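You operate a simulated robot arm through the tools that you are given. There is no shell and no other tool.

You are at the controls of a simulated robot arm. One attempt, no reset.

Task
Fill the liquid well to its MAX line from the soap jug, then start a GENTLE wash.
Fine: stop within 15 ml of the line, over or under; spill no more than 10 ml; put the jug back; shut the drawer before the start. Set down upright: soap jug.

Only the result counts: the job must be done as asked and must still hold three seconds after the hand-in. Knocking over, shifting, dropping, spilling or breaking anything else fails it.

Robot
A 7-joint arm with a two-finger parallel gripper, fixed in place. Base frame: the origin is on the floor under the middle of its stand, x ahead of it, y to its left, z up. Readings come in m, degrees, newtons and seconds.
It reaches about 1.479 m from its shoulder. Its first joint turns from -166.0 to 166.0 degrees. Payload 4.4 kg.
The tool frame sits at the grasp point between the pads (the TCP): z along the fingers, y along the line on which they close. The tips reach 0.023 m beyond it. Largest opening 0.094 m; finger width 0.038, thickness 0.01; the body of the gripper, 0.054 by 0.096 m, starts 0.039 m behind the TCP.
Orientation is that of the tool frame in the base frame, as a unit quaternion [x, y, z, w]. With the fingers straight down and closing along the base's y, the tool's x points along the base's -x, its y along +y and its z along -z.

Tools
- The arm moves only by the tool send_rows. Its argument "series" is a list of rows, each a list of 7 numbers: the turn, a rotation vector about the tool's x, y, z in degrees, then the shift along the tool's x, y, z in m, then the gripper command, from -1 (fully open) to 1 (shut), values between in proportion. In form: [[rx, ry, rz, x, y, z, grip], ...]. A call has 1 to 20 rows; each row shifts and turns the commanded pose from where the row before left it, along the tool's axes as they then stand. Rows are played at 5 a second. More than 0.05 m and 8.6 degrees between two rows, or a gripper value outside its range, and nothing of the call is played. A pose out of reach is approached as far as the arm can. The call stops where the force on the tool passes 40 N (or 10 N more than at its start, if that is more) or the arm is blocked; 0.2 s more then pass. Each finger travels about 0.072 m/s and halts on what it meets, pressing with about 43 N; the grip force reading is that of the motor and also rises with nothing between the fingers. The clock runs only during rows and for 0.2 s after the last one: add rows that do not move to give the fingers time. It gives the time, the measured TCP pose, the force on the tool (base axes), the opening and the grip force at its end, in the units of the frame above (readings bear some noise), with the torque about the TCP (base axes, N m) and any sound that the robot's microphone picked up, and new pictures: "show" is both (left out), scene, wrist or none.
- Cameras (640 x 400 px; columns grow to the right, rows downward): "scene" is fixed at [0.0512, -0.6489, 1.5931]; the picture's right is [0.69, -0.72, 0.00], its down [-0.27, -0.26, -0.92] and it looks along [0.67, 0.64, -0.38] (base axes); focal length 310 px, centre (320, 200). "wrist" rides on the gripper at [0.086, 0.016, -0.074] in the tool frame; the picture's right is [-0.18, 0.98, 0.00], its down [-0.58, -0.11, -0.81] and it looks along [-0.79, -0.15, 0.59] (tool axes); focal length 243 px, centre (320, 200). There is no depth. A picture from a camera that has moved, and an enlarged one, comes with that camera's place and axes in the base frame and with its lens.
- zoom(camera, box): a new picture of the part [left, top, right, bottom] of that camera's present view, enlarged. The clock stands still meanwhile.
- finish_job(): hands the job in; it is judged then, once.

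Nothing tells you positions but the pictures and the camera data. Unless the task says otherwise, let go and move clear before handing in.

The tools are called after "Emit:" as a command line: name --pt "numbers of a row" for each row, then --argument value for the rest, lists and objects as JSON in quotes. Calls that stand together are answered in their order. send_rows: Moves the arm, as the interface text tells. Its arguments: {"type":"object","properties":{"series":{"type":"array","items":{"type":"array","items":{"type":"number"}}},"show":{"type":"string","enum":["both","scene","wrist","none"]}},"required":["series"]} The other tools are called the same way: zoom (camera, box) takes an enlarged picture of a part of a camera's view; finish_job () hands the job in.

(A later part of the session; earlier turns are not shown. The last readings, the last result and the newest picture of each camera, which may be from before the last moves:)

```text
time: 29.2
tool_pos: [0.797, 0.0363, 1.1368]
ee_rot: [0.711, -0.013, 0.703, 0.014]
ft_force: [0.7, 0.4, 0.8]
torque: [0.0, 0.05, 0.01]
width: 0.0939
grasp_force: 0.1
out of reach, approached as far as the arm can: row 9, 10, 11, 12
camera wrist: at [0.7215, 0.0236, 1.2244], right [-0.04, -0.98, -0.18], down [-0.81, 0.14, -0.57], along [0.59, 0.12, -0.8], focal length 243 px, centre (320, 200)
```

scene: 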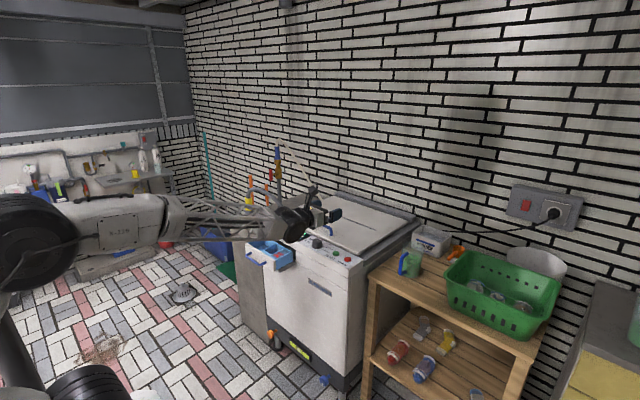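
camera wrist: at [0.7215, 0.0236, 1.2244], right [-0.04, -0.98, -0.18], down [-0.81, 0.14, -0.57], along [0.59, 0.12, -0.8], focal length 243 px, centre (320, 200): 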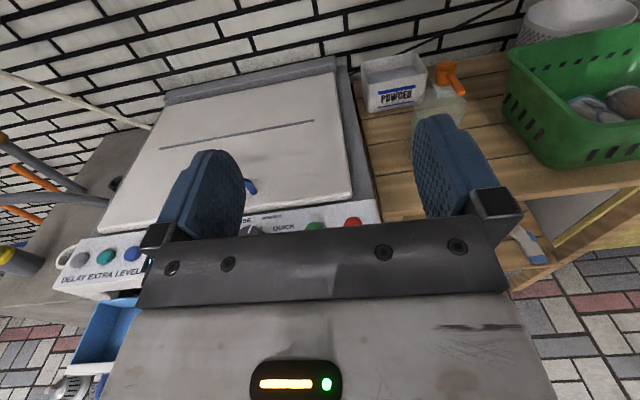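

The arm ran into a limit part-way. I'll zoom on the jug from here to judge its position and handle direction before choosing another posture.

Emit:
zoom --camera "wrist" --box '[360, 40, 488, 120]'

Emit:
zoom --camera "scene" --box '[240, 180, 368, 260]'

```text
5.00 times, centred on (424, 80) of wrist
camera zoom: at [0.7215, 0.0236, 1.2244], right [-0.04, -0.98, -0.18], down [-0.81, 0.14, -0.57], along [0.59, 0.12, -0.8], focal length 1213 px, centre (-200, 800)
```

zoom: 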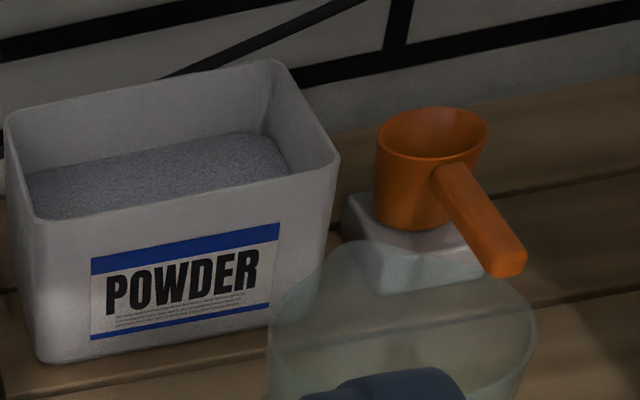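

```text
5.00 times, centred on (304, 220) of scene
camera zoom: at [0.0512, -0.6489, 1.5931], right [0.69, -0.72, 0.0], down [-0.27, -0.26, -0.92], along [0.67, 0.64, -0.38], focal length 1549 px, centre (400, 100)
```

zoom: 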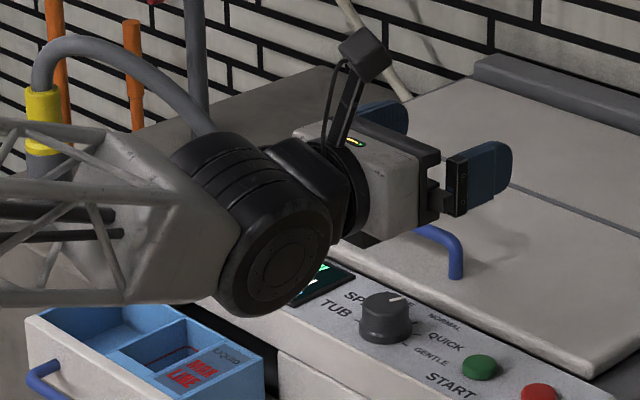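

The jug's rim centre is at about (1.111, −0.161, 0.931) and it is 9.7 cm wide; its handle points roughly toward −x and its base is at z≈0.80. This roll is near a joint limit, so I'll back up and roll the wrist back to the natural range (camera underneath), planning to grasp the handle with the fingers tilted downward.

Emit:
send_rows --pt "0 0 0 0.025 0 -0.04 -1" --pt "0 0 0 0.025 0 -0.04 -1" --pt "0 0 0 0.025 0 -0.04 -1" --pt "0 0 0 0.025 0 -0.04 -1" --pt "0 0 8.18 0 0 0 -1" --pt "0 0 8.18 0 0 0 -1" --pt "0 0 8.18 0 0 0 -1" --pt "0 0 8.18 0 0 0 -1" --pt "0 0 8.18 0 0 0 -1" --pt "0 0 8.18 0 0 0 -1" --pt "0 0 8.18 0 0 0 -1" --pt "0 0 8.18 0 0 0 -1" --pt "0 0 8.18 0 0 0 -1" --pt "0 0 8.18 0 0 0 -1" --pt "0 0 8.2 0 0 0 -1" --show "scene"

```text
time: 32.4
tool_pos: [0.6388, 0.0433, 1.2379]
ee_rot: [-0.493, 0.514, -0.506, 0.487]
ft_force: [-1.0, -0.2, 0.4]
torque: [0.0, -0.02, 0.01]
width: 0.094
grasp_force: 0.1
```

scene: 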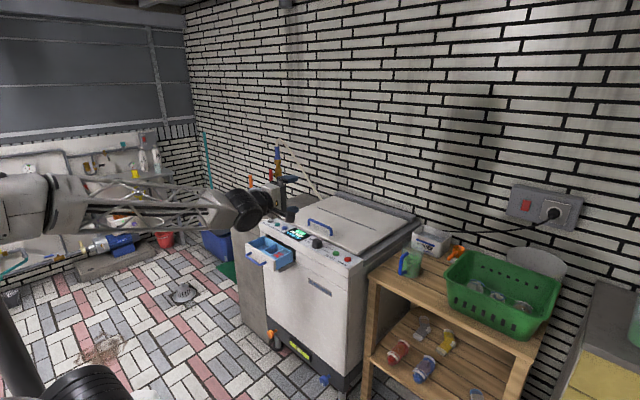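

Emit:
send_rows --pt "0 0 8.18 0 0 0 -1" --pt "0 0 8.18 0 0 0 -1" --pt "0 0 8.18 0 0 0 -1" --pt "0 0 8.18 0 0 0 -1" --pt "0 0 8.18 0 0 0 -1" --pt "0 0 8.18 0 0 0 -1" --pt "0 0 8.18 0 0 0 -1" --pt "0 0 8.18 0 0 0 -1" --pt "0 0 8.18 0 0 0 -1" --pt "0 0 8.18 0 0 0 -1" --pt "0 0 8.2 0 0 0 -1" --pt "0 8 0 0 0 0 -1" --pt "0 8 0 0 0 0 -1" --pt "0 8 0 0 0 0 -1" --pt "0 8 0 0 0 0 -1" --show "both"

```text
time: 35.8
tool_pos: [0.4691, 0.0252, 1.3343]
ee_rot: [0.024, 0.811, 0.003, 0.585]
ft_force: [-0.6, -0.3, 0.9]
torque: [0.01, 0.07, 0.04]
width: 0.0936
grasp_force: 0.0
stopped in row 15: the arm was blocked; the commanded pose is now the measured one
camera wrist: at [0.371, 0.0467, 1.2758], right [0.09, 0.97, 0.21], down [-0.59, -0.12, 0.8], along [0.81, -0.19, 0.56], focal length 243 px, centre (320, 200)
```

scene: 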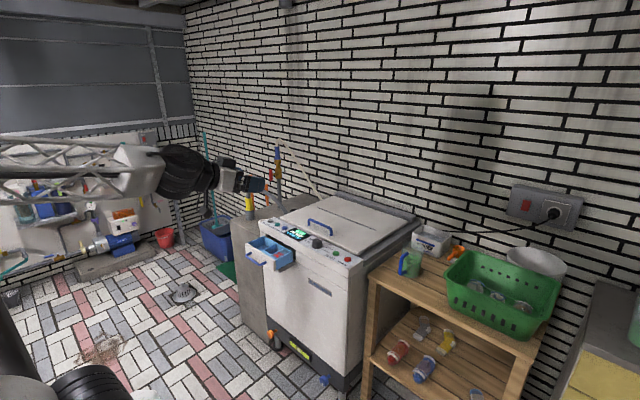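
wrist: 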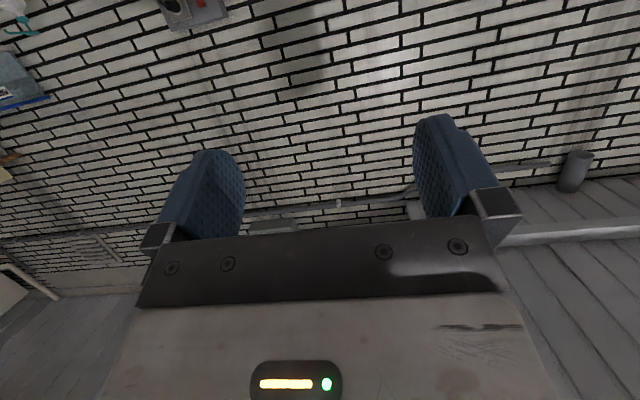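

The arm was blocked here, likely from an awkward elbow posture near a limit. I'll pitch the fingers back toward straight down (the natural posture) and see if it frees up.

Emit:
send_rows --pt "0 8 0 0 0 0 -1" --pt "0 8 0 0 0 0 -1" --pt "0 8 0 0 0 0 -1" --pt "0 8 0 0 0 0 -1" --pt "0 8 0 0 0 0 -1" --show "both"

```text
time: 37.0
tool_pos: [0.4703, 0.0259, 1.3347]
ee_rot: [0.02, 0.962, 0.012, 0.273]
ft_force: [0.3, -0.2, -0.9]
torque: [0.01, 0.02, -0.01]
width: 0.0939
grasp_force: 0.0
camera wrist: at [0.356, 0.0445, 1.3533], right [0.19, 0.97, 0.13], down [0.07, -0.14, 0.99], along [0.98, -0.18, -0.09], focal length 243 px, centre (320, 200)
```

scene: 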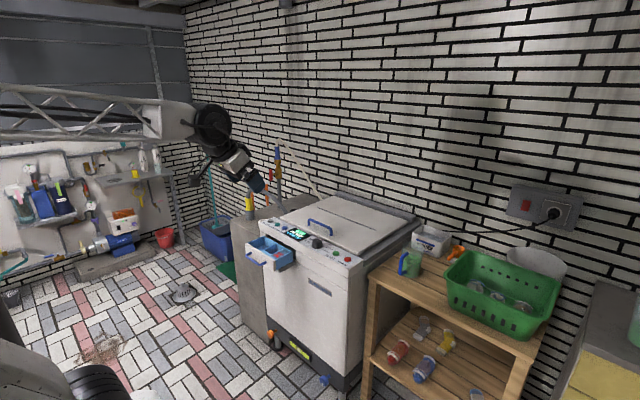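
wrist: 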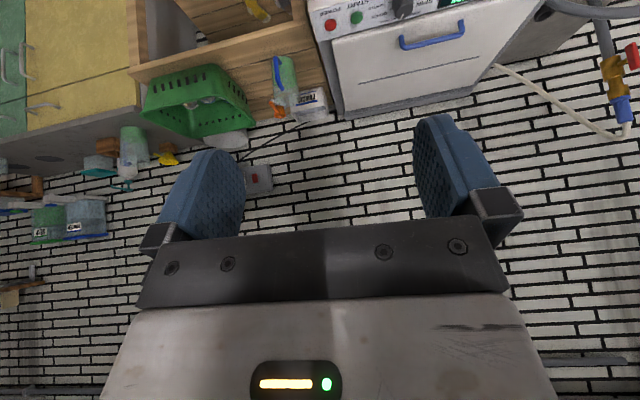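

It moves freely again, and the jug is visible in the wrist view (upside-down). I'll zoom in on it.

Emit:
zoom --camera "wrist" --box '[240, 40, 336, 130]'

Emit:
zoom --camera "wrist" --box '[260, 45, 308, 125]'

```text
4.44 times, centred on (288, 85) of wrist
camera zoom: at [0.356, 0.0445, 1.3533], right [0.19, 0.97, 0.13], down [0.07, -0.14, 0.99], along [0.98, -0.18, -0.09], focal length 1078 px, centre (462, 711)
```

zoom: 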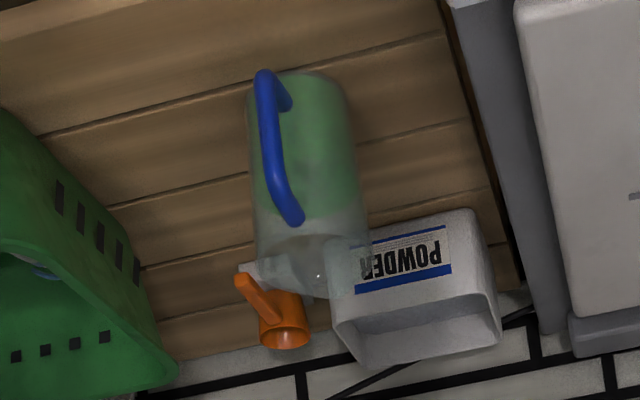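

```text
5.00 times, centred on (284, 85) of wrist
camera zoom: at [0.356, 0.0445, 1.3533], right [0.19, 0.97, 0.13], down [0.07, -0.14, 0.99], along [0.98, -0.18, -0.09], focal length 1213 px, centre (500, 775)
```

zoom: 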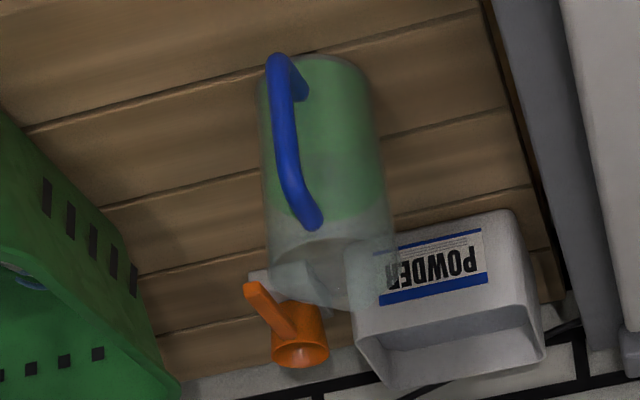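

The handle's vertical bar triangulates to (1.027, −0.158), z 0.84–0.92, pointing straight toward −x from the jug. I'll move to a point in front of and above it, then set the fingers to 40° below horizontal.

Emit:
send_rows --pt "0 0 0 -0.0208 -0.018 0.0398 -1" --pt "0 0 0 -0.0208 -0.018 0.0398 -1" --pt "0 0 0 -0.0208 -0.018 0.0398 -1" --pt "0 0 0 -0.0208 -0.018 0.0398 -1" --pt "0 0 0 -0.0208 -0.018 0.0398 -1" --pt "0 0 0 -0.0208 -0.018 0.0398 -1" --pt "0 0 0 -0.0208 -0.018 0.0398 -1" --pt "0 0 0 -0.0208 -0.018 0.0398 -1" --pt "0 0 0 -0.0208 -0.018 0.0398 -1" --pt "0 0 0 -0.0208 -0.018 0.0398 -1" --pt "0.7 -6 -2.6 0 0 0 -1" --pt "0 -6 0 0 0 0 -1" --pt "0 -6 0 0 0 0 -1" --show "both"

```text
time: 39.8
tool_pos: [0.8508, -0.1603, 1.1007]
ee_rot: [0.0, 0.907, -0.003, 0.421]
ft_force: [-0.4, 0.7, 0.5]
torque: [0.0, 0.02, 0.0]
width: 0.094
grasp_force: 0.1
camera wrist: at [0.7362, -0.1439, 1.082], right [0.12, 0.98, 0.14], down [-0.24, -0.1, 0.96], along [0.96, -0.15, 0.22], focal length 243 px, centre (320, 200)
```

scene: 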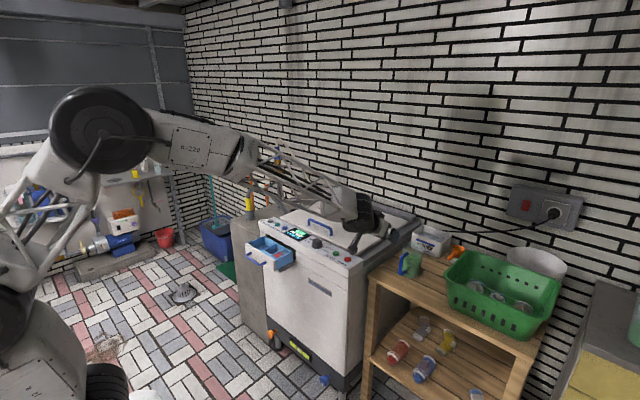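
wrist: 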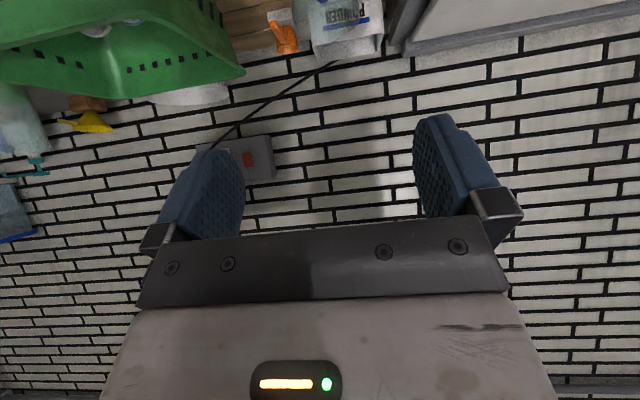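

Reached cleanly. I'll move to a pre-grasp point about 12 cm back from the handle along the finger direction and check with the scene camera.

Emit:
send_rows --pt "0 0 0 0.015 0.0005 0.0381 -1" --pt "0 0 0 0.015 0.0005 0.0381 -1" --pt "0 0 0 0.015 0.0005 0.0381 -1" --pt "0 0 0 0.015 0.0005 0.0381 -1" --show "both"

Emit:
zoom --camera "scene" --box '[320, 190, 448, 290]'

```text
time: 40.8
tool_pos: [0.9271, -0.1592, 0.9556]
ee_rot: [0.001, 0.907, -0.002, 0.421]
ft_force: [-0.3, -0.2, 1.0]
torque: [0.06, 0.09, 0.0]
width: 0.0941
grasp_force: 0.1
camera wrist: at [0.8134, -0.1415, 0.9377], right [0.12, 0.98, 0.14], down [-0.24, -0.11, 0.96], along [0.96, -0.15, 0.22], focal length 243 px, centre (320, 200)
```

scene: 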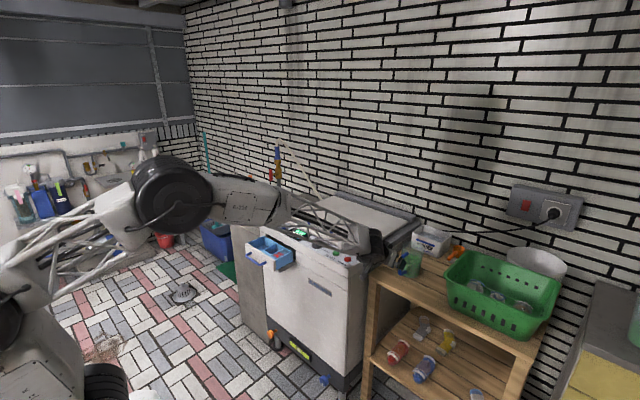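
wrist: 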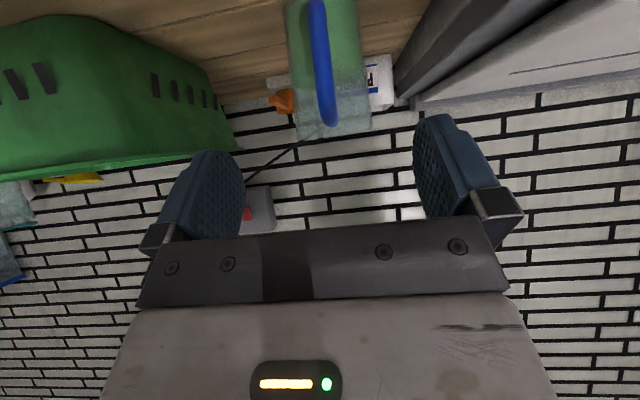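

```text
4.00 times, centred on (384, 240) of scene
camera zoom: at [0.0512, -0.6489, 1.5931], right [0.69, -0.72, 0.0], down [-0.27, -0.26, -0.92], along [0.67, 0.64, -0.38], focal length 1239 px, centre (64, 40)
```

zoom: 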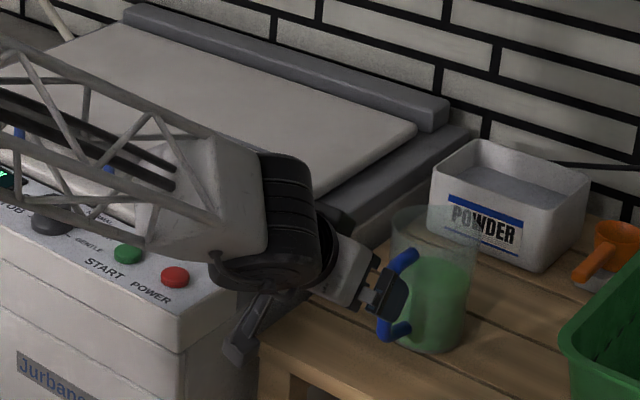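

From the wrist view the handle bar lies at y≈−0.157 and z 0.836–0.919, centred between the fingers. I'll advance along the finger axis until the pads straddle the bar.

Emit:
send_rows --pt "0 0 0 -0.0003 0.0005 0.03 -1" --pt "0 0 0 -0.0003 0.0005 0.03 -1" --pt "0 0 0 -0.0003 0.0005 0.03 -1" --pt "0 0 0 -0.0003 0.0005 0.027 -1" --show "both"

Emit:
zoom --camera "scene" --box '[368, 225, 448, 285]'

```text
time: 41.8
tool_pos: [1.0177, -0.1573, 0.8823]
ee_rot: [0.001, 0.907, -0.002, 0.421]
ft_force: [0.0, -0.2, 1.3]
torque: [-0.02, 0.02, -0.01]
width: 0.0942
grasp_force: 0.2
camera wrist: at [0.9033, -0.1398, 0.863], right [0.12, 0.98, 0.14], down [-0.24, -0.11, 0.96], along [0.96, -0.15, 0.22], focal length 243 px, centre (320, 200)
```

scene: 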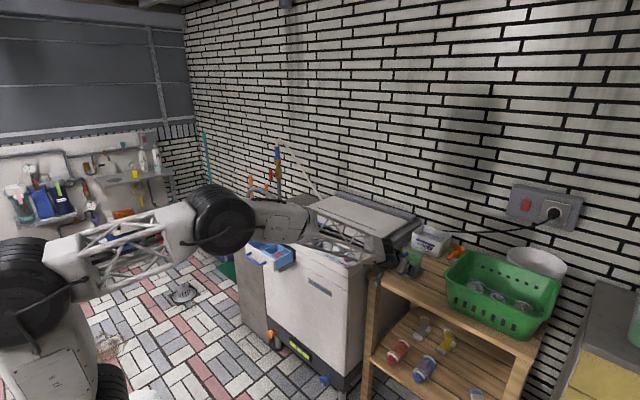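
wrist: 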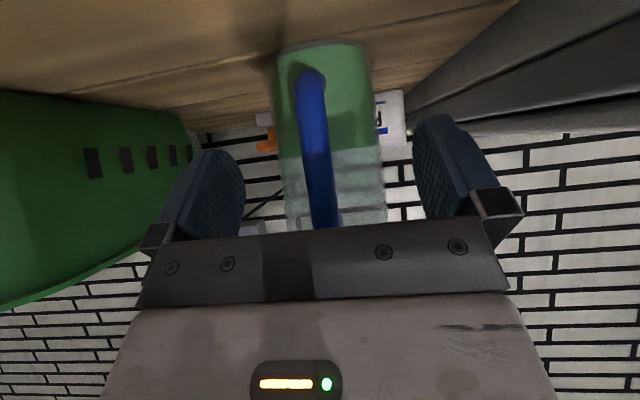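

```text
6.67 times, centred on (408, 255) of scene
camera zoom: at [0.0512, -0.6489, 1.5931], right [0.69, -0.72, 0.0], down [-0.27, -0.26, -0.92], along [0.67, 0.64, -0.38], focal length 2066 px, centre (-267, -167)
```

zoom: 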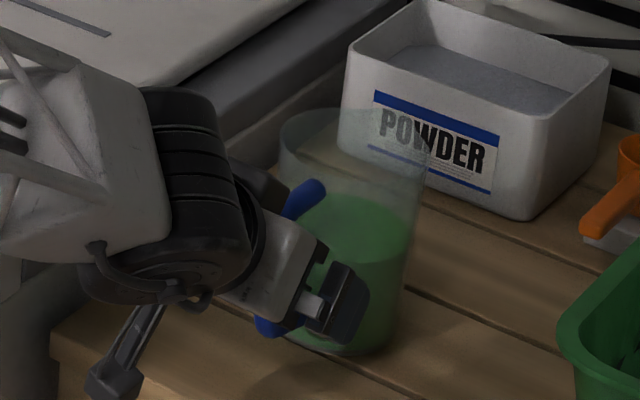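

The pads straddle the bar. I'll go in a few millimetres more and close.

Emit:
send_rows --pt "0 0 0 0 0.001 0.006 -1" --pt "0 0 0 0 0 0 0" --pt "0 0 0 0 0 0 1" --pt "0 0 0 0 0 0 1" --pt "0 0 0 0 0 0 1" --pt "0 0 0 0 0 0 1" --pt "0 0 0 0 0 0 1" --show "both"

Emit:
zoom --camera "scene" --box '[368, 225, 448, 285]'

```text
time: 43.4
tool_pos: [1.0217, -0.1566, 0.8777]
ee_rot: [0.001, 0.908, -0.002, 0.42]
ft_force: [1.7, 1.3, 0.2]
torque: [0.22, -0.09, 0.02]
width: 0.0146
grasp_force: 43.5
camera wrist: at [0.9077, -0.1391, 0.8589], right [0.12, 0.98, 0.14], down [-0.24, -0.11, 0.97], along [0.96, -0.15, 0.22], focal length 243 px, centre (320, 200)
```

scene: 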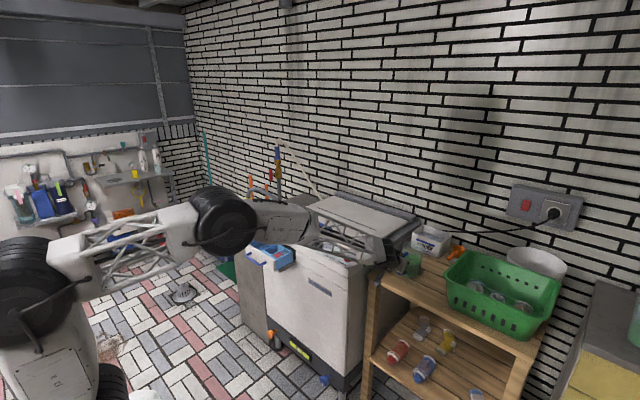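
wrist: 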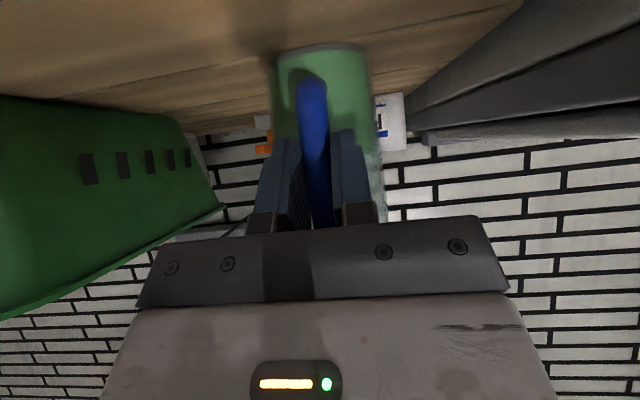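

```text
6.67 times, centred on (408, 255) of scene
camera zoom: at [0.0512, -0.6489, 1.5931], right [0.69, -0.72, 0.0], down [-0.27, -0.26, -0.92], along [0.67, 0.64, -0.38], focal length 2066 px, centre (-267, -167)
```

zoom: 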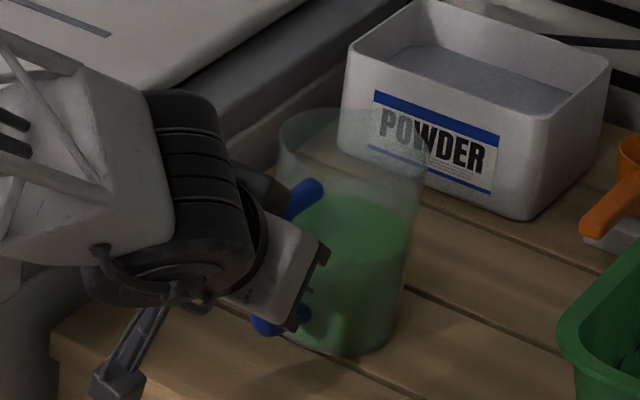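

Grip is firm on the 14.6 mm bar. I'll lift 2 cm gently first and check that the jug stays upright without slipping.

Emit:
send_rows --pt "0 0 0 -0.0038 0 -0.0032 1" --pt "0 0 0 -0.0038 0 -0.0032 1" --pt "0 0 0 -0.0038 0 -0.0032 1" --pt "0 0 0 -0.0038 0 -0.0032 1" --pt "0 0 0 0 0 0 1" --show "wrist"

Emit:
zoom --camera "scene" --box '[368, 225, 448, 285]'

```text
time: 44.6
tool_pos: [1.0221, -0.1565, 0.8968]
ee_rot: [0.001, 0.907, -0.002, 0.421]
ft_force: [0.1, 0.0, -4.6]
torque: [-0.01, 0.37, -0.01]
width: 0.0149
grasp_force: 43.4
camera wrist: at [0.908, -0.1394, 0.8783], right [0.12, 0.98, 0.14], down [-0.24, -0.11, 0.97], along [0.96, -0.15, 0.22], focal length 243 px, centre (320, 200)
```

wrist: 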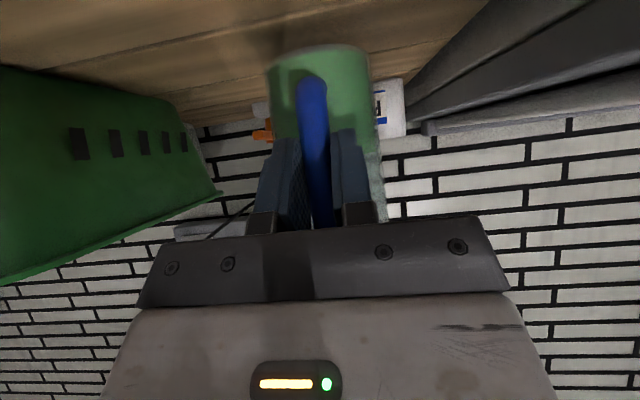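

```text
6.67 times, centred on (408, 255) of scene
camera zoom: at [0.0512, -0.6489, 1.5931], right [0.69, -0.72, 0.0], down [-0.27, -0.26, -0.92], along [0.67, 0.64, -0.38], focal length 2066 px, centre (-267, -167)
```

zoom: 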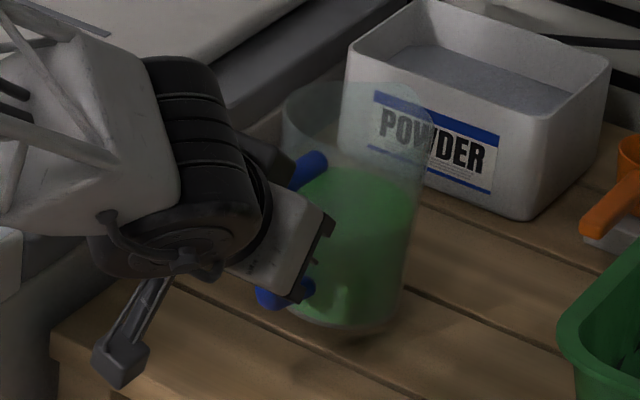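

The jug lifted upright, weighing about 4.6 N. Now I raise it to a safe height.

Emit:
send_rows --pt "0 0 0 -0.012 0 -0.0101 1" --pt "0 0 0 -0.021 0 -0.01775 1" --pt "0 0 0 -0.021 0 -0.01775 1" --pt "0 0 0 -0.021 0 -0.01775 1" --pt "0 0 0 -0.021 0 -0.01775 1" --pt "0 0 0 -0.021 0 -0.01775 1" --pt "0 0 0 -0.021 0 -0.01775 1" --pt "0 0 0 -0.021 0 -0.01775 1" --pt "0 0 0 -0.012 0 -0.0101 1" --show "scene"

```text
time: 46.6
tool_pos: [1.022, -0.1551, 1.1204]
ee_rot: [0.001, 0.907, -0.002, 0.42]
ft_force: [0.2, 0.3, -5.6]
torque: [0.03, 0.34, -0.01]
width: 0.0147
grasp_force: 43.0
```

scene: 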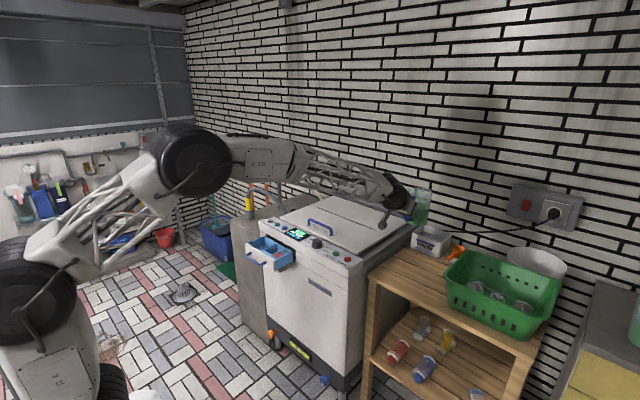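

Now I carry it across at this height toward the drawer.

Emit:
send_rows --pt "0 0 0 0.006 0.015 -0.0075 1" --pt "0 0 0 0.0135 0.032 -0.016 1" --pt "0 0 0 0.0135 0.032 -0.016 1" --pt "0 0 0 0.0135 0.032 -0.016 1" --pt "0 0 0 0.0135 0.032 -0.016 1" --pt "0 0 0 0.0135 0.032 -0.016 1" --pt "0 0 0 0.0135 0.032 -0.016 1" --pt "0 0 0 0.0135 0.032 -0.016 1" --pt "0 0 0 0.006 0.015 -0.0075 1" --show "scene"

```text
time: 48.6
tool_pos: [0.8569, 0.0992, 1.1204]
ee_rot: [0.001, 0.908, -0.002, 0.42]
ft_force: [0.0, 0.7, -3.9]
torque: [0.01, 0.37, 0.01]
width: 0.0146
grasp_force: 43.4
```

scene: 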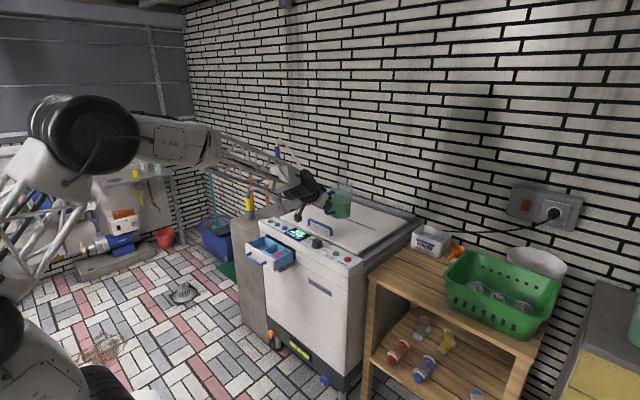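

Emit:
send_rows --pt "0 0 0 0.007 0.0157 -0.0083 1" --pt "0 0 0 0.0142 0.0317 -0.0168 1" --pt "0 0 0 0.0142 0.0317 -0.0168 1" --pt "0 0 0 0.0142 0.0317 -0.0168 1" --pt "0 0 0 0.0142 0.0317 -0.0168 1" --pt "0 0 0 0.0142 0.0317 -0.0168 1" --pt "0 0 0 0.0142 0.0317 -0.0168 1" --pt "0 0 0 0.0142 0.0317 -0.0168 1" --pt "0 0 0 0.0142 0.0317 -0.0168 1" --pt "0 0 0 0.006 0.0155 -0.0075 1" --show "both"

```text
time: 50.8
tool_pos: [0.6638, 0.385, 1.121]
ee_rot: [0.001, 0.908, -0.003, 0.42]
ft_force: [0.2, -0.5, -4.1]
torque: [0.02, 0.35, 0.0]
width: 0.0143
grasp_force: 43.4
camera wrist: at [0.548, 0.4006, 1.1025], right [0.12, 0.98, 0.14], down [-0.24, -0.1, 0.97], along [0.96, -0.15, 0.22], focal length 243 px, centre (320, 200)
```

scene: 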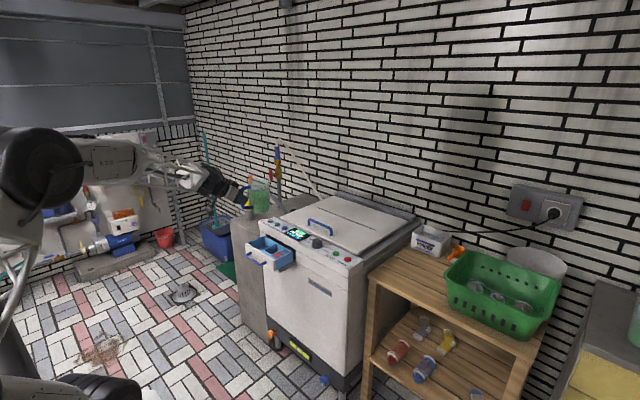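
wrist: 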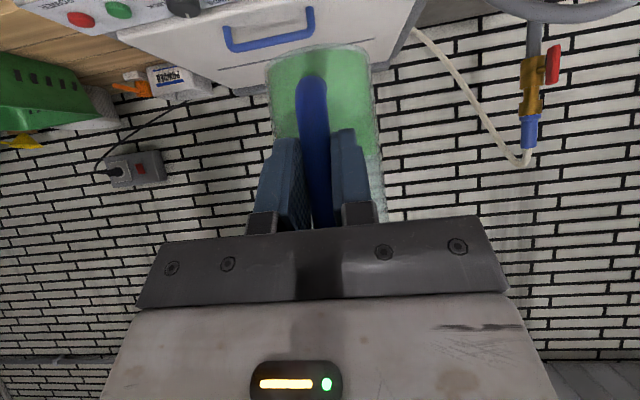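

The jug is now above and behind the drawer. I'll look at the jug and the liquid level up close.

Emit:
zoom --camera "scene" --box '[225, 165, 305, 220]'

Emit:
zoom --camera "scene" --box '[250, 230, 306, 265]'

```text
7.27 times, centred on (265, 192) of scene
camera zoom: at [0.0512, -0.6489, 1.5931], right [0.69, -0.72, 0.0], down [-0.27, -0.26, -0.92], along [0.67, 0.64, -0.38], focal length 2254 px, centre (720, 254)
```

zoom: 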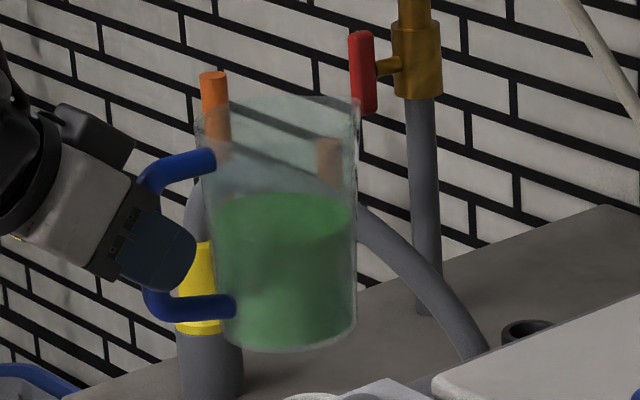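

```text
11.43 times, centred on (278, 248) of scene
camera zoom: at [0.0512, -0.6489, 1.5931], right [0.69, -0.72, 0.0], down [-0.27, -0.26, -0.92], along [0.67, 0.64, -0.38], focal length 3541 px, centre (800, -343)
```

zoom: 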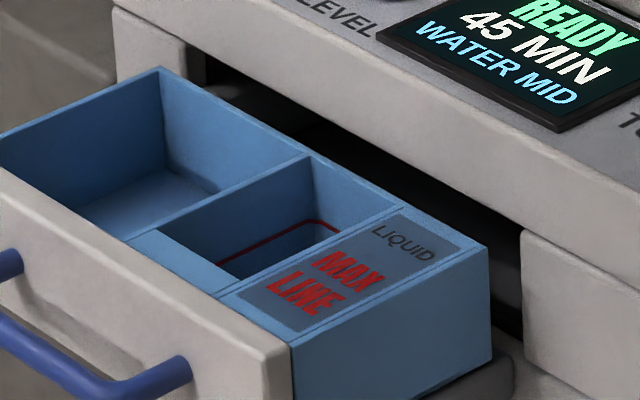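

The jug tapers (rim ≈9.6 cm, base ≈7.3 cm) and holds roughly 320 ml, so pouring should begin at roughly 50–56° tilt. I'll tilt slowly to about 45° while high; the lip ends up above the well.

Emit:
send_rows --pt "0 2 0 0 0 0 1" --pt "0 3 0 0 0 0 1" --pt "0 3 0 0 0 0 1" --pt "0 3 0 0 0 0 1" --pt "0 3 0 0 0 0 1" --pt "0 3 0 0 0 0 1" --pt "0 3 0 0 0 0 1" --pt "0 3 0 0 0 0 1" --pt "0 3 0 0 0 0 1" --pt "0 3 0 0 0 0 1" --pt "0 3 0 0 0 0 1" --pt "0 3 0 0 0 0 1" --show "both"

Emit:
zoom --camera "scene" --box '[225, 165, 321, 265]'

```text
time: 53.4
tool_pos: [0.6617, 0.3842, 1.1222]
ee_rot: [0.002, 0.992, -0.001, 0.127]
ft_force: [0.4, 0.5, -3.6]
torque: [0.06, 0.2, -0.02]
width: 0.0148
grasp_force: 43.0
camera wrist: at [0.5579, 0.4013, 1.171], right [0.18, 0.98, 0.04], down [0.36, -0.11, 0.93], along [0.92, -0.15, -0.37], focal length 243 px, centre (320, 200)
```

scene: 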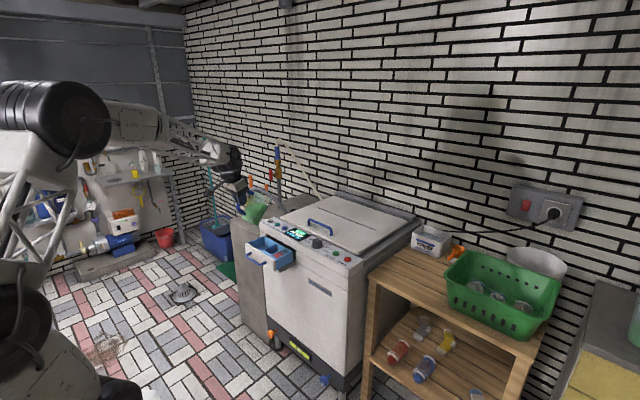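
wrist: 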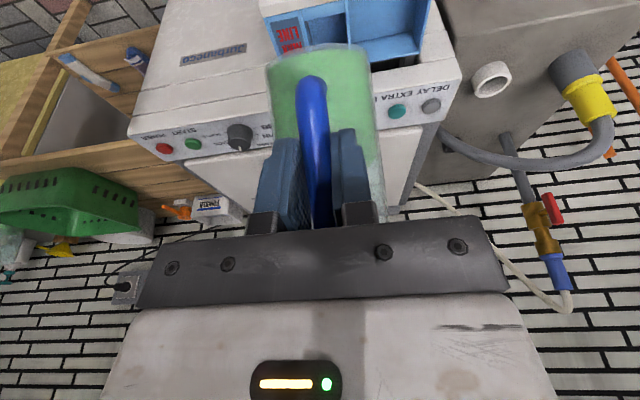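

```text
4.00 times, centred on (273, 215) of scene
camera zoom: at [0.0512, -0.6489, 1.5931], right [0.69, -0.72, 0.0], down [-0.27, -0.26, -0.92], along [0.67, 0.64, -0.38], focal length 1239 px, centre (508, 140)
```

zoom: 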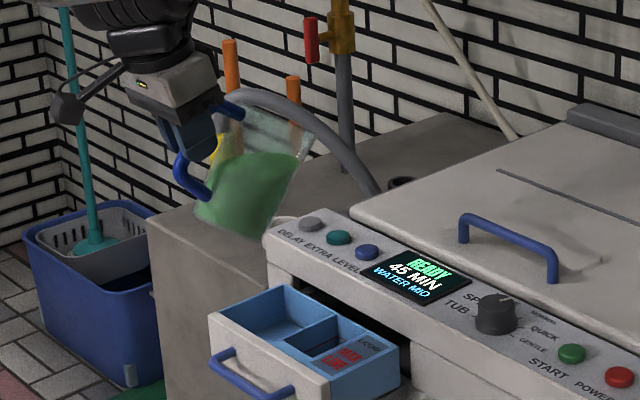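

Tilted 35° with the liquid level still short of the lip. I'll tilt another 10° and lower by 9 cm, keeping the lip over the well.

Emit:
send_rows --pt "0 2.5 0 0 0 0 1" --pt "0 2.5 0 0 0 0 1" --pt "0 2.5 0 0 0 0 1" --pt "0 2.5 0 0 0 0 1" --pt "0 0 0 0.0018 0 0.0224 1" --pt "0 0 0 0.0018 0 0.0224 1" --pt "0 0 0 0.0018 0 0.0224 1" --pt "0 0 0 0.0018 0 0.0224 1" --pt "0 0 0 0 0 0 1" --show "wrist"

Emit:
zoom --camera "scene" --box '[235, 190, 315, 265]'

```text
time: 55.4
tool_pos: [0.6632, 0.3849, 1.032]
ee_rot: [0.002, 0.999, -0.002, 0.041]
ft_force: [-0.3, 0.7, -3.9]
torque: [-0.02, 0.2, 0.03]
width: 0.0146
grasp_force: 43.0
camera wrist: at [0.5681, 0.4008, 1.0976], right [0.19, 0.98, 0.01], down [0.51, -0.11, 0.85], along [0.84, -0.15, -0.52], focal length 243 px, centre (320, 200)
```

wrist: 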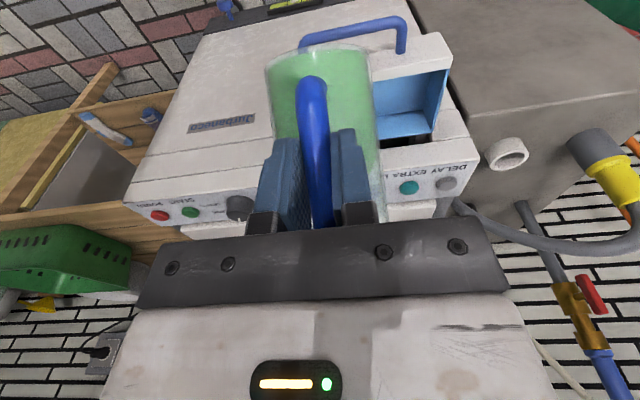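

```text
5.33 times, centred on (275, 228) of scene
camera zoom: at [0.0512, -0.6489, 1.5931], right [0.69, -0.72, 0.0], down [-0.27, -0.26, -0.92], along [0.67, 0.64, -0.38], focal length 1653 px, centre (560, 53)
```

zoom: 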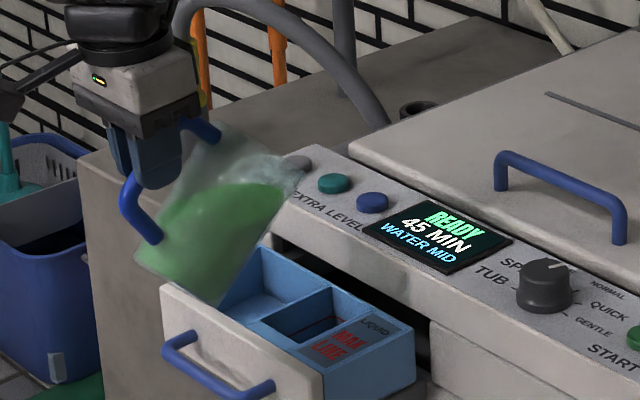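

The jug has a small spout; its tip is at about (0.812, 0.382, 0.967), right above the well. I'll lower another 5 cm, shift back 1 cm and tilt to about 49°, then look.

Emit:
send_rows --pt "0 0 0 0.0043 0 0.0154 1" --pt "0 0 0 0.0043 0 0.0154 1" --pt "0 0 0 0.0043 0 0.0154 1" --pt "0 2 0 0 0 0 1" --pt "0 2 0 0 0 0 1" --pt "0 0 0 0 0 0 1" --pt "0 0 0 0 0 0 1" --show "none"

Emit:
zoom --camera "scene" --box '[235, 205, 307, 265]'

```text
time: 57.0
tool_pos: [0.6523, 0.383, 0.9834]
ee_rot: [0.002, 1.0, -0.001, 0.005]
ft_force: [0.0, 1.0, -4.4]
torque: [0.02, 0.13, -0.01]
width: 0.0145
grasp_force: 43.6
```

```text
6.67 times, centred on (271, 235) of scene
camera zoom: at [0.0512, -0.6489, 1.5931], right [0.69, -0.72, 0.0], down [-0.27, -0.26, -0.92], along [0.67, 0.64, -0.38], focal length 2066 px, centre (647, -33)
```

zoom: 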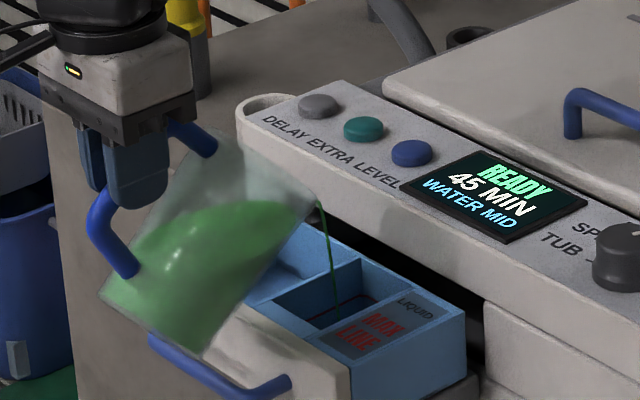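

A thin stream is already falling. I'll zoom in to see where it lands.

Emit:
zoom --camera "scene" --box '[256, 228, 304, 258]'

```text
13.33 times, centred on (280, 243) of scene
camera zoom: at [0.0512, -0.6489, 1.5931], right [0.69, -0.72, 0.0], down [-0.27, -0.26, -0.92], along [0.67, 0.64, -0.38], focal length 4131 px, centre (853, -373)
```

zoom: 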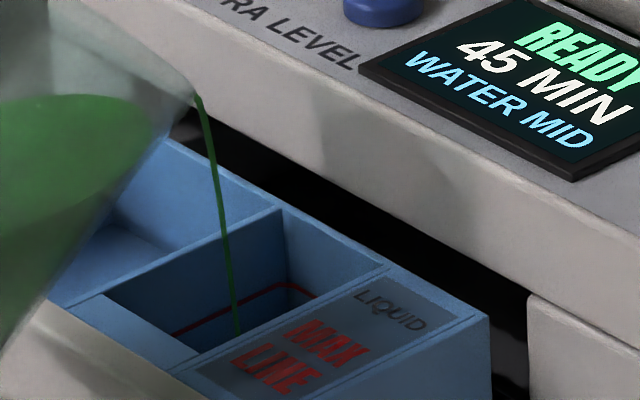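

The stream falls into the middle of the well (x≈0.81). I'll hold this tilt briefly and check the level.

Emit:
send_rows --pt "0 0 0 0 0 0 1" --pt "0 0 0 0 0 0 1" --pt "0 0 0 0 0 0 1" --pt "0 0 0 0 0 0 1" --show "wrist"

Emit:
zoom --camera "scene" --box '[256, 228, 304, 258]'

```text
time: 58.0
tool_pos: [0.6531, 0.3843, 0.9836]
ee_rot: [0.002, 1.0, -0.002, 0.006]
ft_force: [-0.3, -0.8, -3.9]
torque: [0.05, 0.16, -0.01]
width: 0.0149
grasp_force: 43.0
camera wrist: at [0.5641, 0.4009, 1.0565], right [0.19, 0.98, 0.0], down [0.57, -0.11, 0.81], along [0.8, -0.15, -0.58], focal length 243 px, centre (320, 200)
```

wrist: 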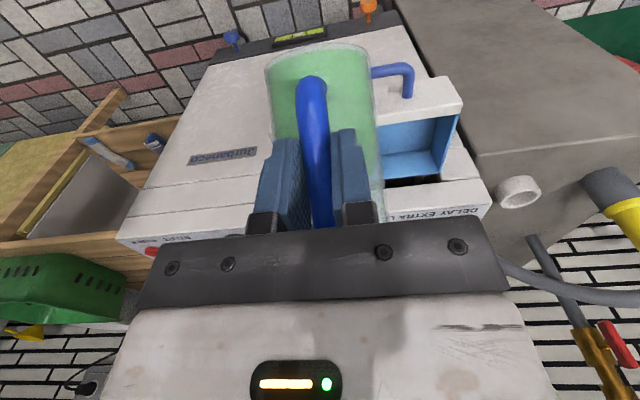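

```text
13.33 times, centred on (280, 243) of scene
camera zoom: at [0.0512, -0.6489, 1.5931], right [0.69, -0.72, 0.0], down [-0.27, -0.26, -0.92], along [0.67, 0.64, -0.38], focal length 4131 px, centre (853, -373)
```

zoom: 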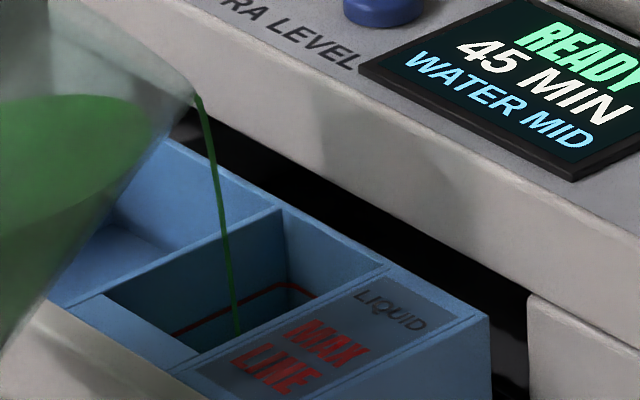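

The flow is thin and steady. I'll hold for two more seconds and check again.

Emit:
send_rows --pt "0 0 0 0 0 0 1" --pt "0 0 0 0 0 0 1" --pt "0 0 0 0 0 0 1" --pt "0 0 0 0 0 0 1" --pt "0 0 0 0 0 0 1" --pt "0 0 0 0 0 0 1" --pt "0 0 0 0 0 0 1" --pt "0 0 0 0 0 0 1" --pt "0 0 0 0 0 0 1" --pt "0 0 0 0 0 0 1" --show "none"

Emit:
zoom --camera "scene" --box '[256, 228, 304, 258]'

Emit:
zoom --camera "scene" --box '[235, 205, 307, 265]'

```text
time: 60.2
tool_pos: [0.6534, 0.3834, 0.9838]
ee_rot: [0.002, 1.0, -0.002, 0.006]
ft_force: [1.0, -0.5, -3.7]
torque: [0.02, 0.14, -0.02]
width: 0.0148
grasp_force: 42.7
```

```text
13.33 times, centred on (280, 243) of scene
camera zoom: at [0.0512, -0.6489, 1.5931], right [0.69, -0.72, 0.0], down [-0.27, -0.26, -0.92], along [0.67, 0.64, -0.38], focal length 4131 px, centre (853, -373)
```

zoom: 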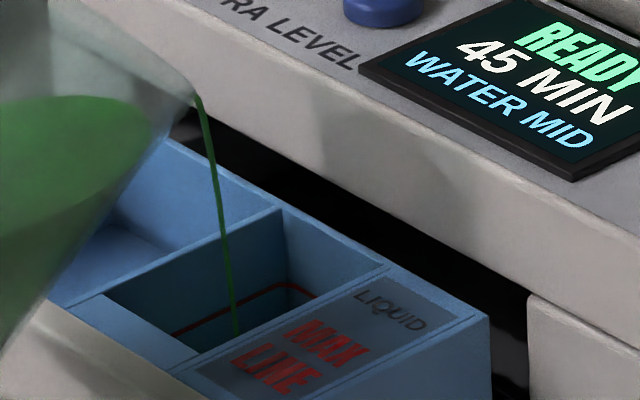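

```text
6.67 times, centred on (271, 235) of scene
camera zoom: at [0.0512, -0.6489, 1.5931], right [0.69, -0.72, 0.0], down [-0.27, -0.26, -0.92], along [0.67, 0.64, -0.38], focal length 2066 px, centre (647, -33)
```

zoom: 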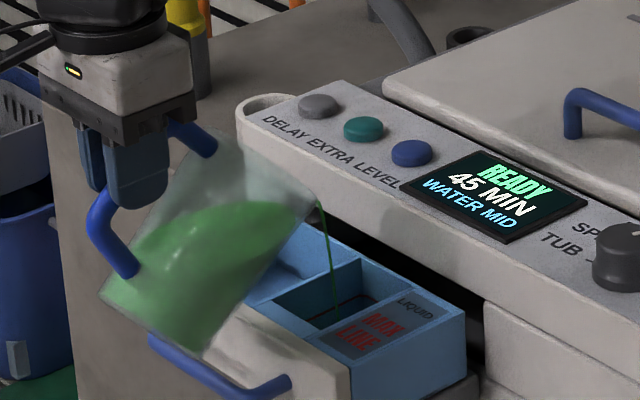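

Emit:
zoom --camera "scene" --box '[262, 242, 286, 257]'

```text
16.00 times, centred on (274, 250) of scene
camera zoom: at [0.0512, -0.6489, 1.5931], right [0.69, -0.72, 0.0], down [-0.27, -0.26, -0.92], along [0.67, 0.64, -0.38], focal length 4958 px, centre (1056, -592)
```

zoom: 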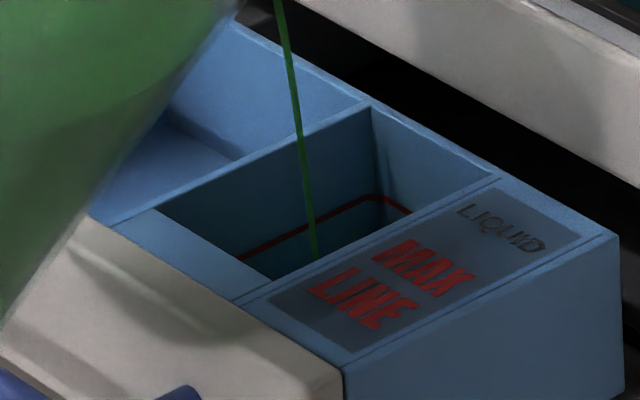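

Emit:
send_rows --pt "0 0 0 0 0 0 1" --pt "0 0 0 0 0 0 1" --pt "0 0 0 0 0 0 1" --pt "0 0 0 0 0 0 1" --pt "0 0 0 0 0 0 1" --pt "0 0 0 0 0 0 1" --pt "0 0 0 0 0 0 1" --pt "0 0 0 0 0 0 1" --pt "0 0 0 0 0 0 1" --pt "0 0 0 0 0 0 1" --show "none"

Emit:
zoom --camera "scene" --box '[262, 242, 286, 257]'

Emit:
zoom --camera "wrist" --box '[240, 30, 480, 180]'

```text
time: 62.4
tool_pos: [0.6521, 0.3825, 0.9841]
ee_rot: [0.003, 1.0, -0.002, 0.006]
ft_force: [0.3, -0.6, -4.0]
torque: [0.02, 0.15, 0.01]
width: 0.0147
grasp_force: 43.1
```

```text
16.00 times, centred on (274, 250) of scene
camera zoom: at [0.0512, -0.6489, 1.5931], right [0.69, -0.72, 0.0], down [-0.27, -0.26, -0.92], along [0.67, 0.64, -0.38], focal length 4958 px, centre (1056, -592)
```

zoom: 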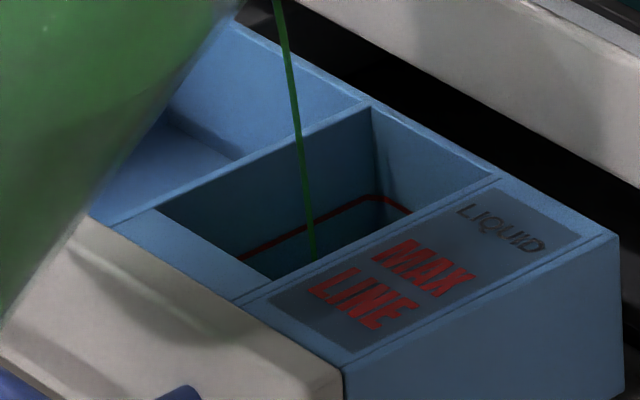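

```text
2.67 times, centred on (360, 105) of wrist
camera zoom: at [0.5641, 0.4009, 1.0566], right [0.19, 0.98, 0.0], down [0.57, -0.11, 0.81], along [0.8, -0.15, -0.58], focal length 647 px, centre (213, 453)
```

zoom: 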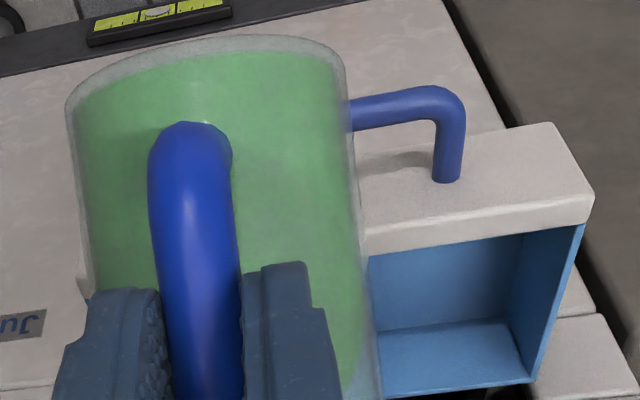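

Emit:
send_rows --pt "0 0 0 0 0 0 1" --pt "0 0 0 0 0 0 1" --pt "0 0 0 0 0 0 1" --pt "0 0 0 0 0 0 1" --pt "0 0 0 0 0 0 1" --pt "0 0 0 0 0 0 1" --pt "0 0 0 0 0 0 1" --pt "0 0 0 0 0 0 1" --pt "0 0 0 0 0 0 1" --pt "0 0 0 0 0 0 1" --show "none"

Emit:
zoom --camera "scene" --box '[262, 242, 286, 257]'

Emit:
zoom --camera "scene" --box '[235, 205, 307, 265]'

```text
time: 64.6
tool_pos: [0.6528, 0.3848, 0.9839]
ee_rot: [0.002, 1.0, -0.002, 0.007]
ft_force: [-1.0, -0.6, -4.7]
torque: [0.0, 0.11, 0.02]
width: 0.0145
grasp_force: 42.5
```

```text
16.00 times, centred on (274, 250) of scene
camera zoom: at [0.0512, -0.6489, 1.5931], right [0.69, -0.72, 0.0], down [-0.27, -0.26, -0.92], along [0.67, 0.64, -0.38], focal length 4958 px, centre (1056, -592)
```

zoom: 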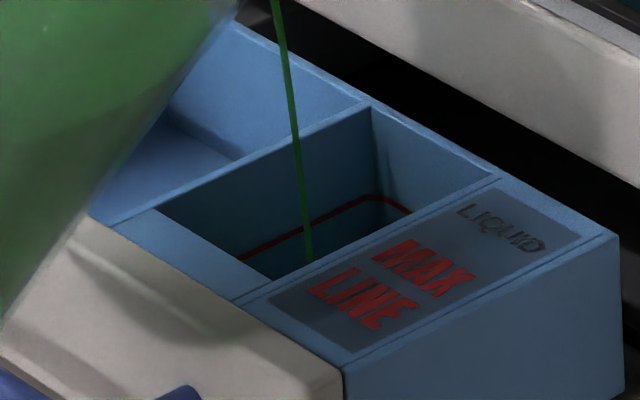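

```text
6.67 times, centred on (271, 235) of scene
camera zoom: at [0.0512, -0.6489, 1.5931], right [0.69, -0.72, 0.0], down [-0.27, -0.26, -0.92], along [0.67, 0.64, -0.38], focal length 2066 px, centre (647, -33)
```

zoom: 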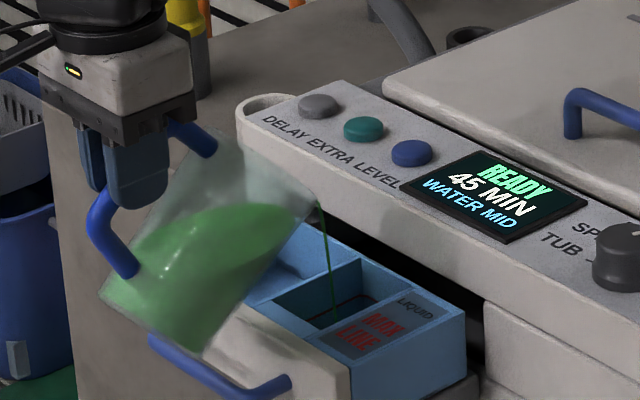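

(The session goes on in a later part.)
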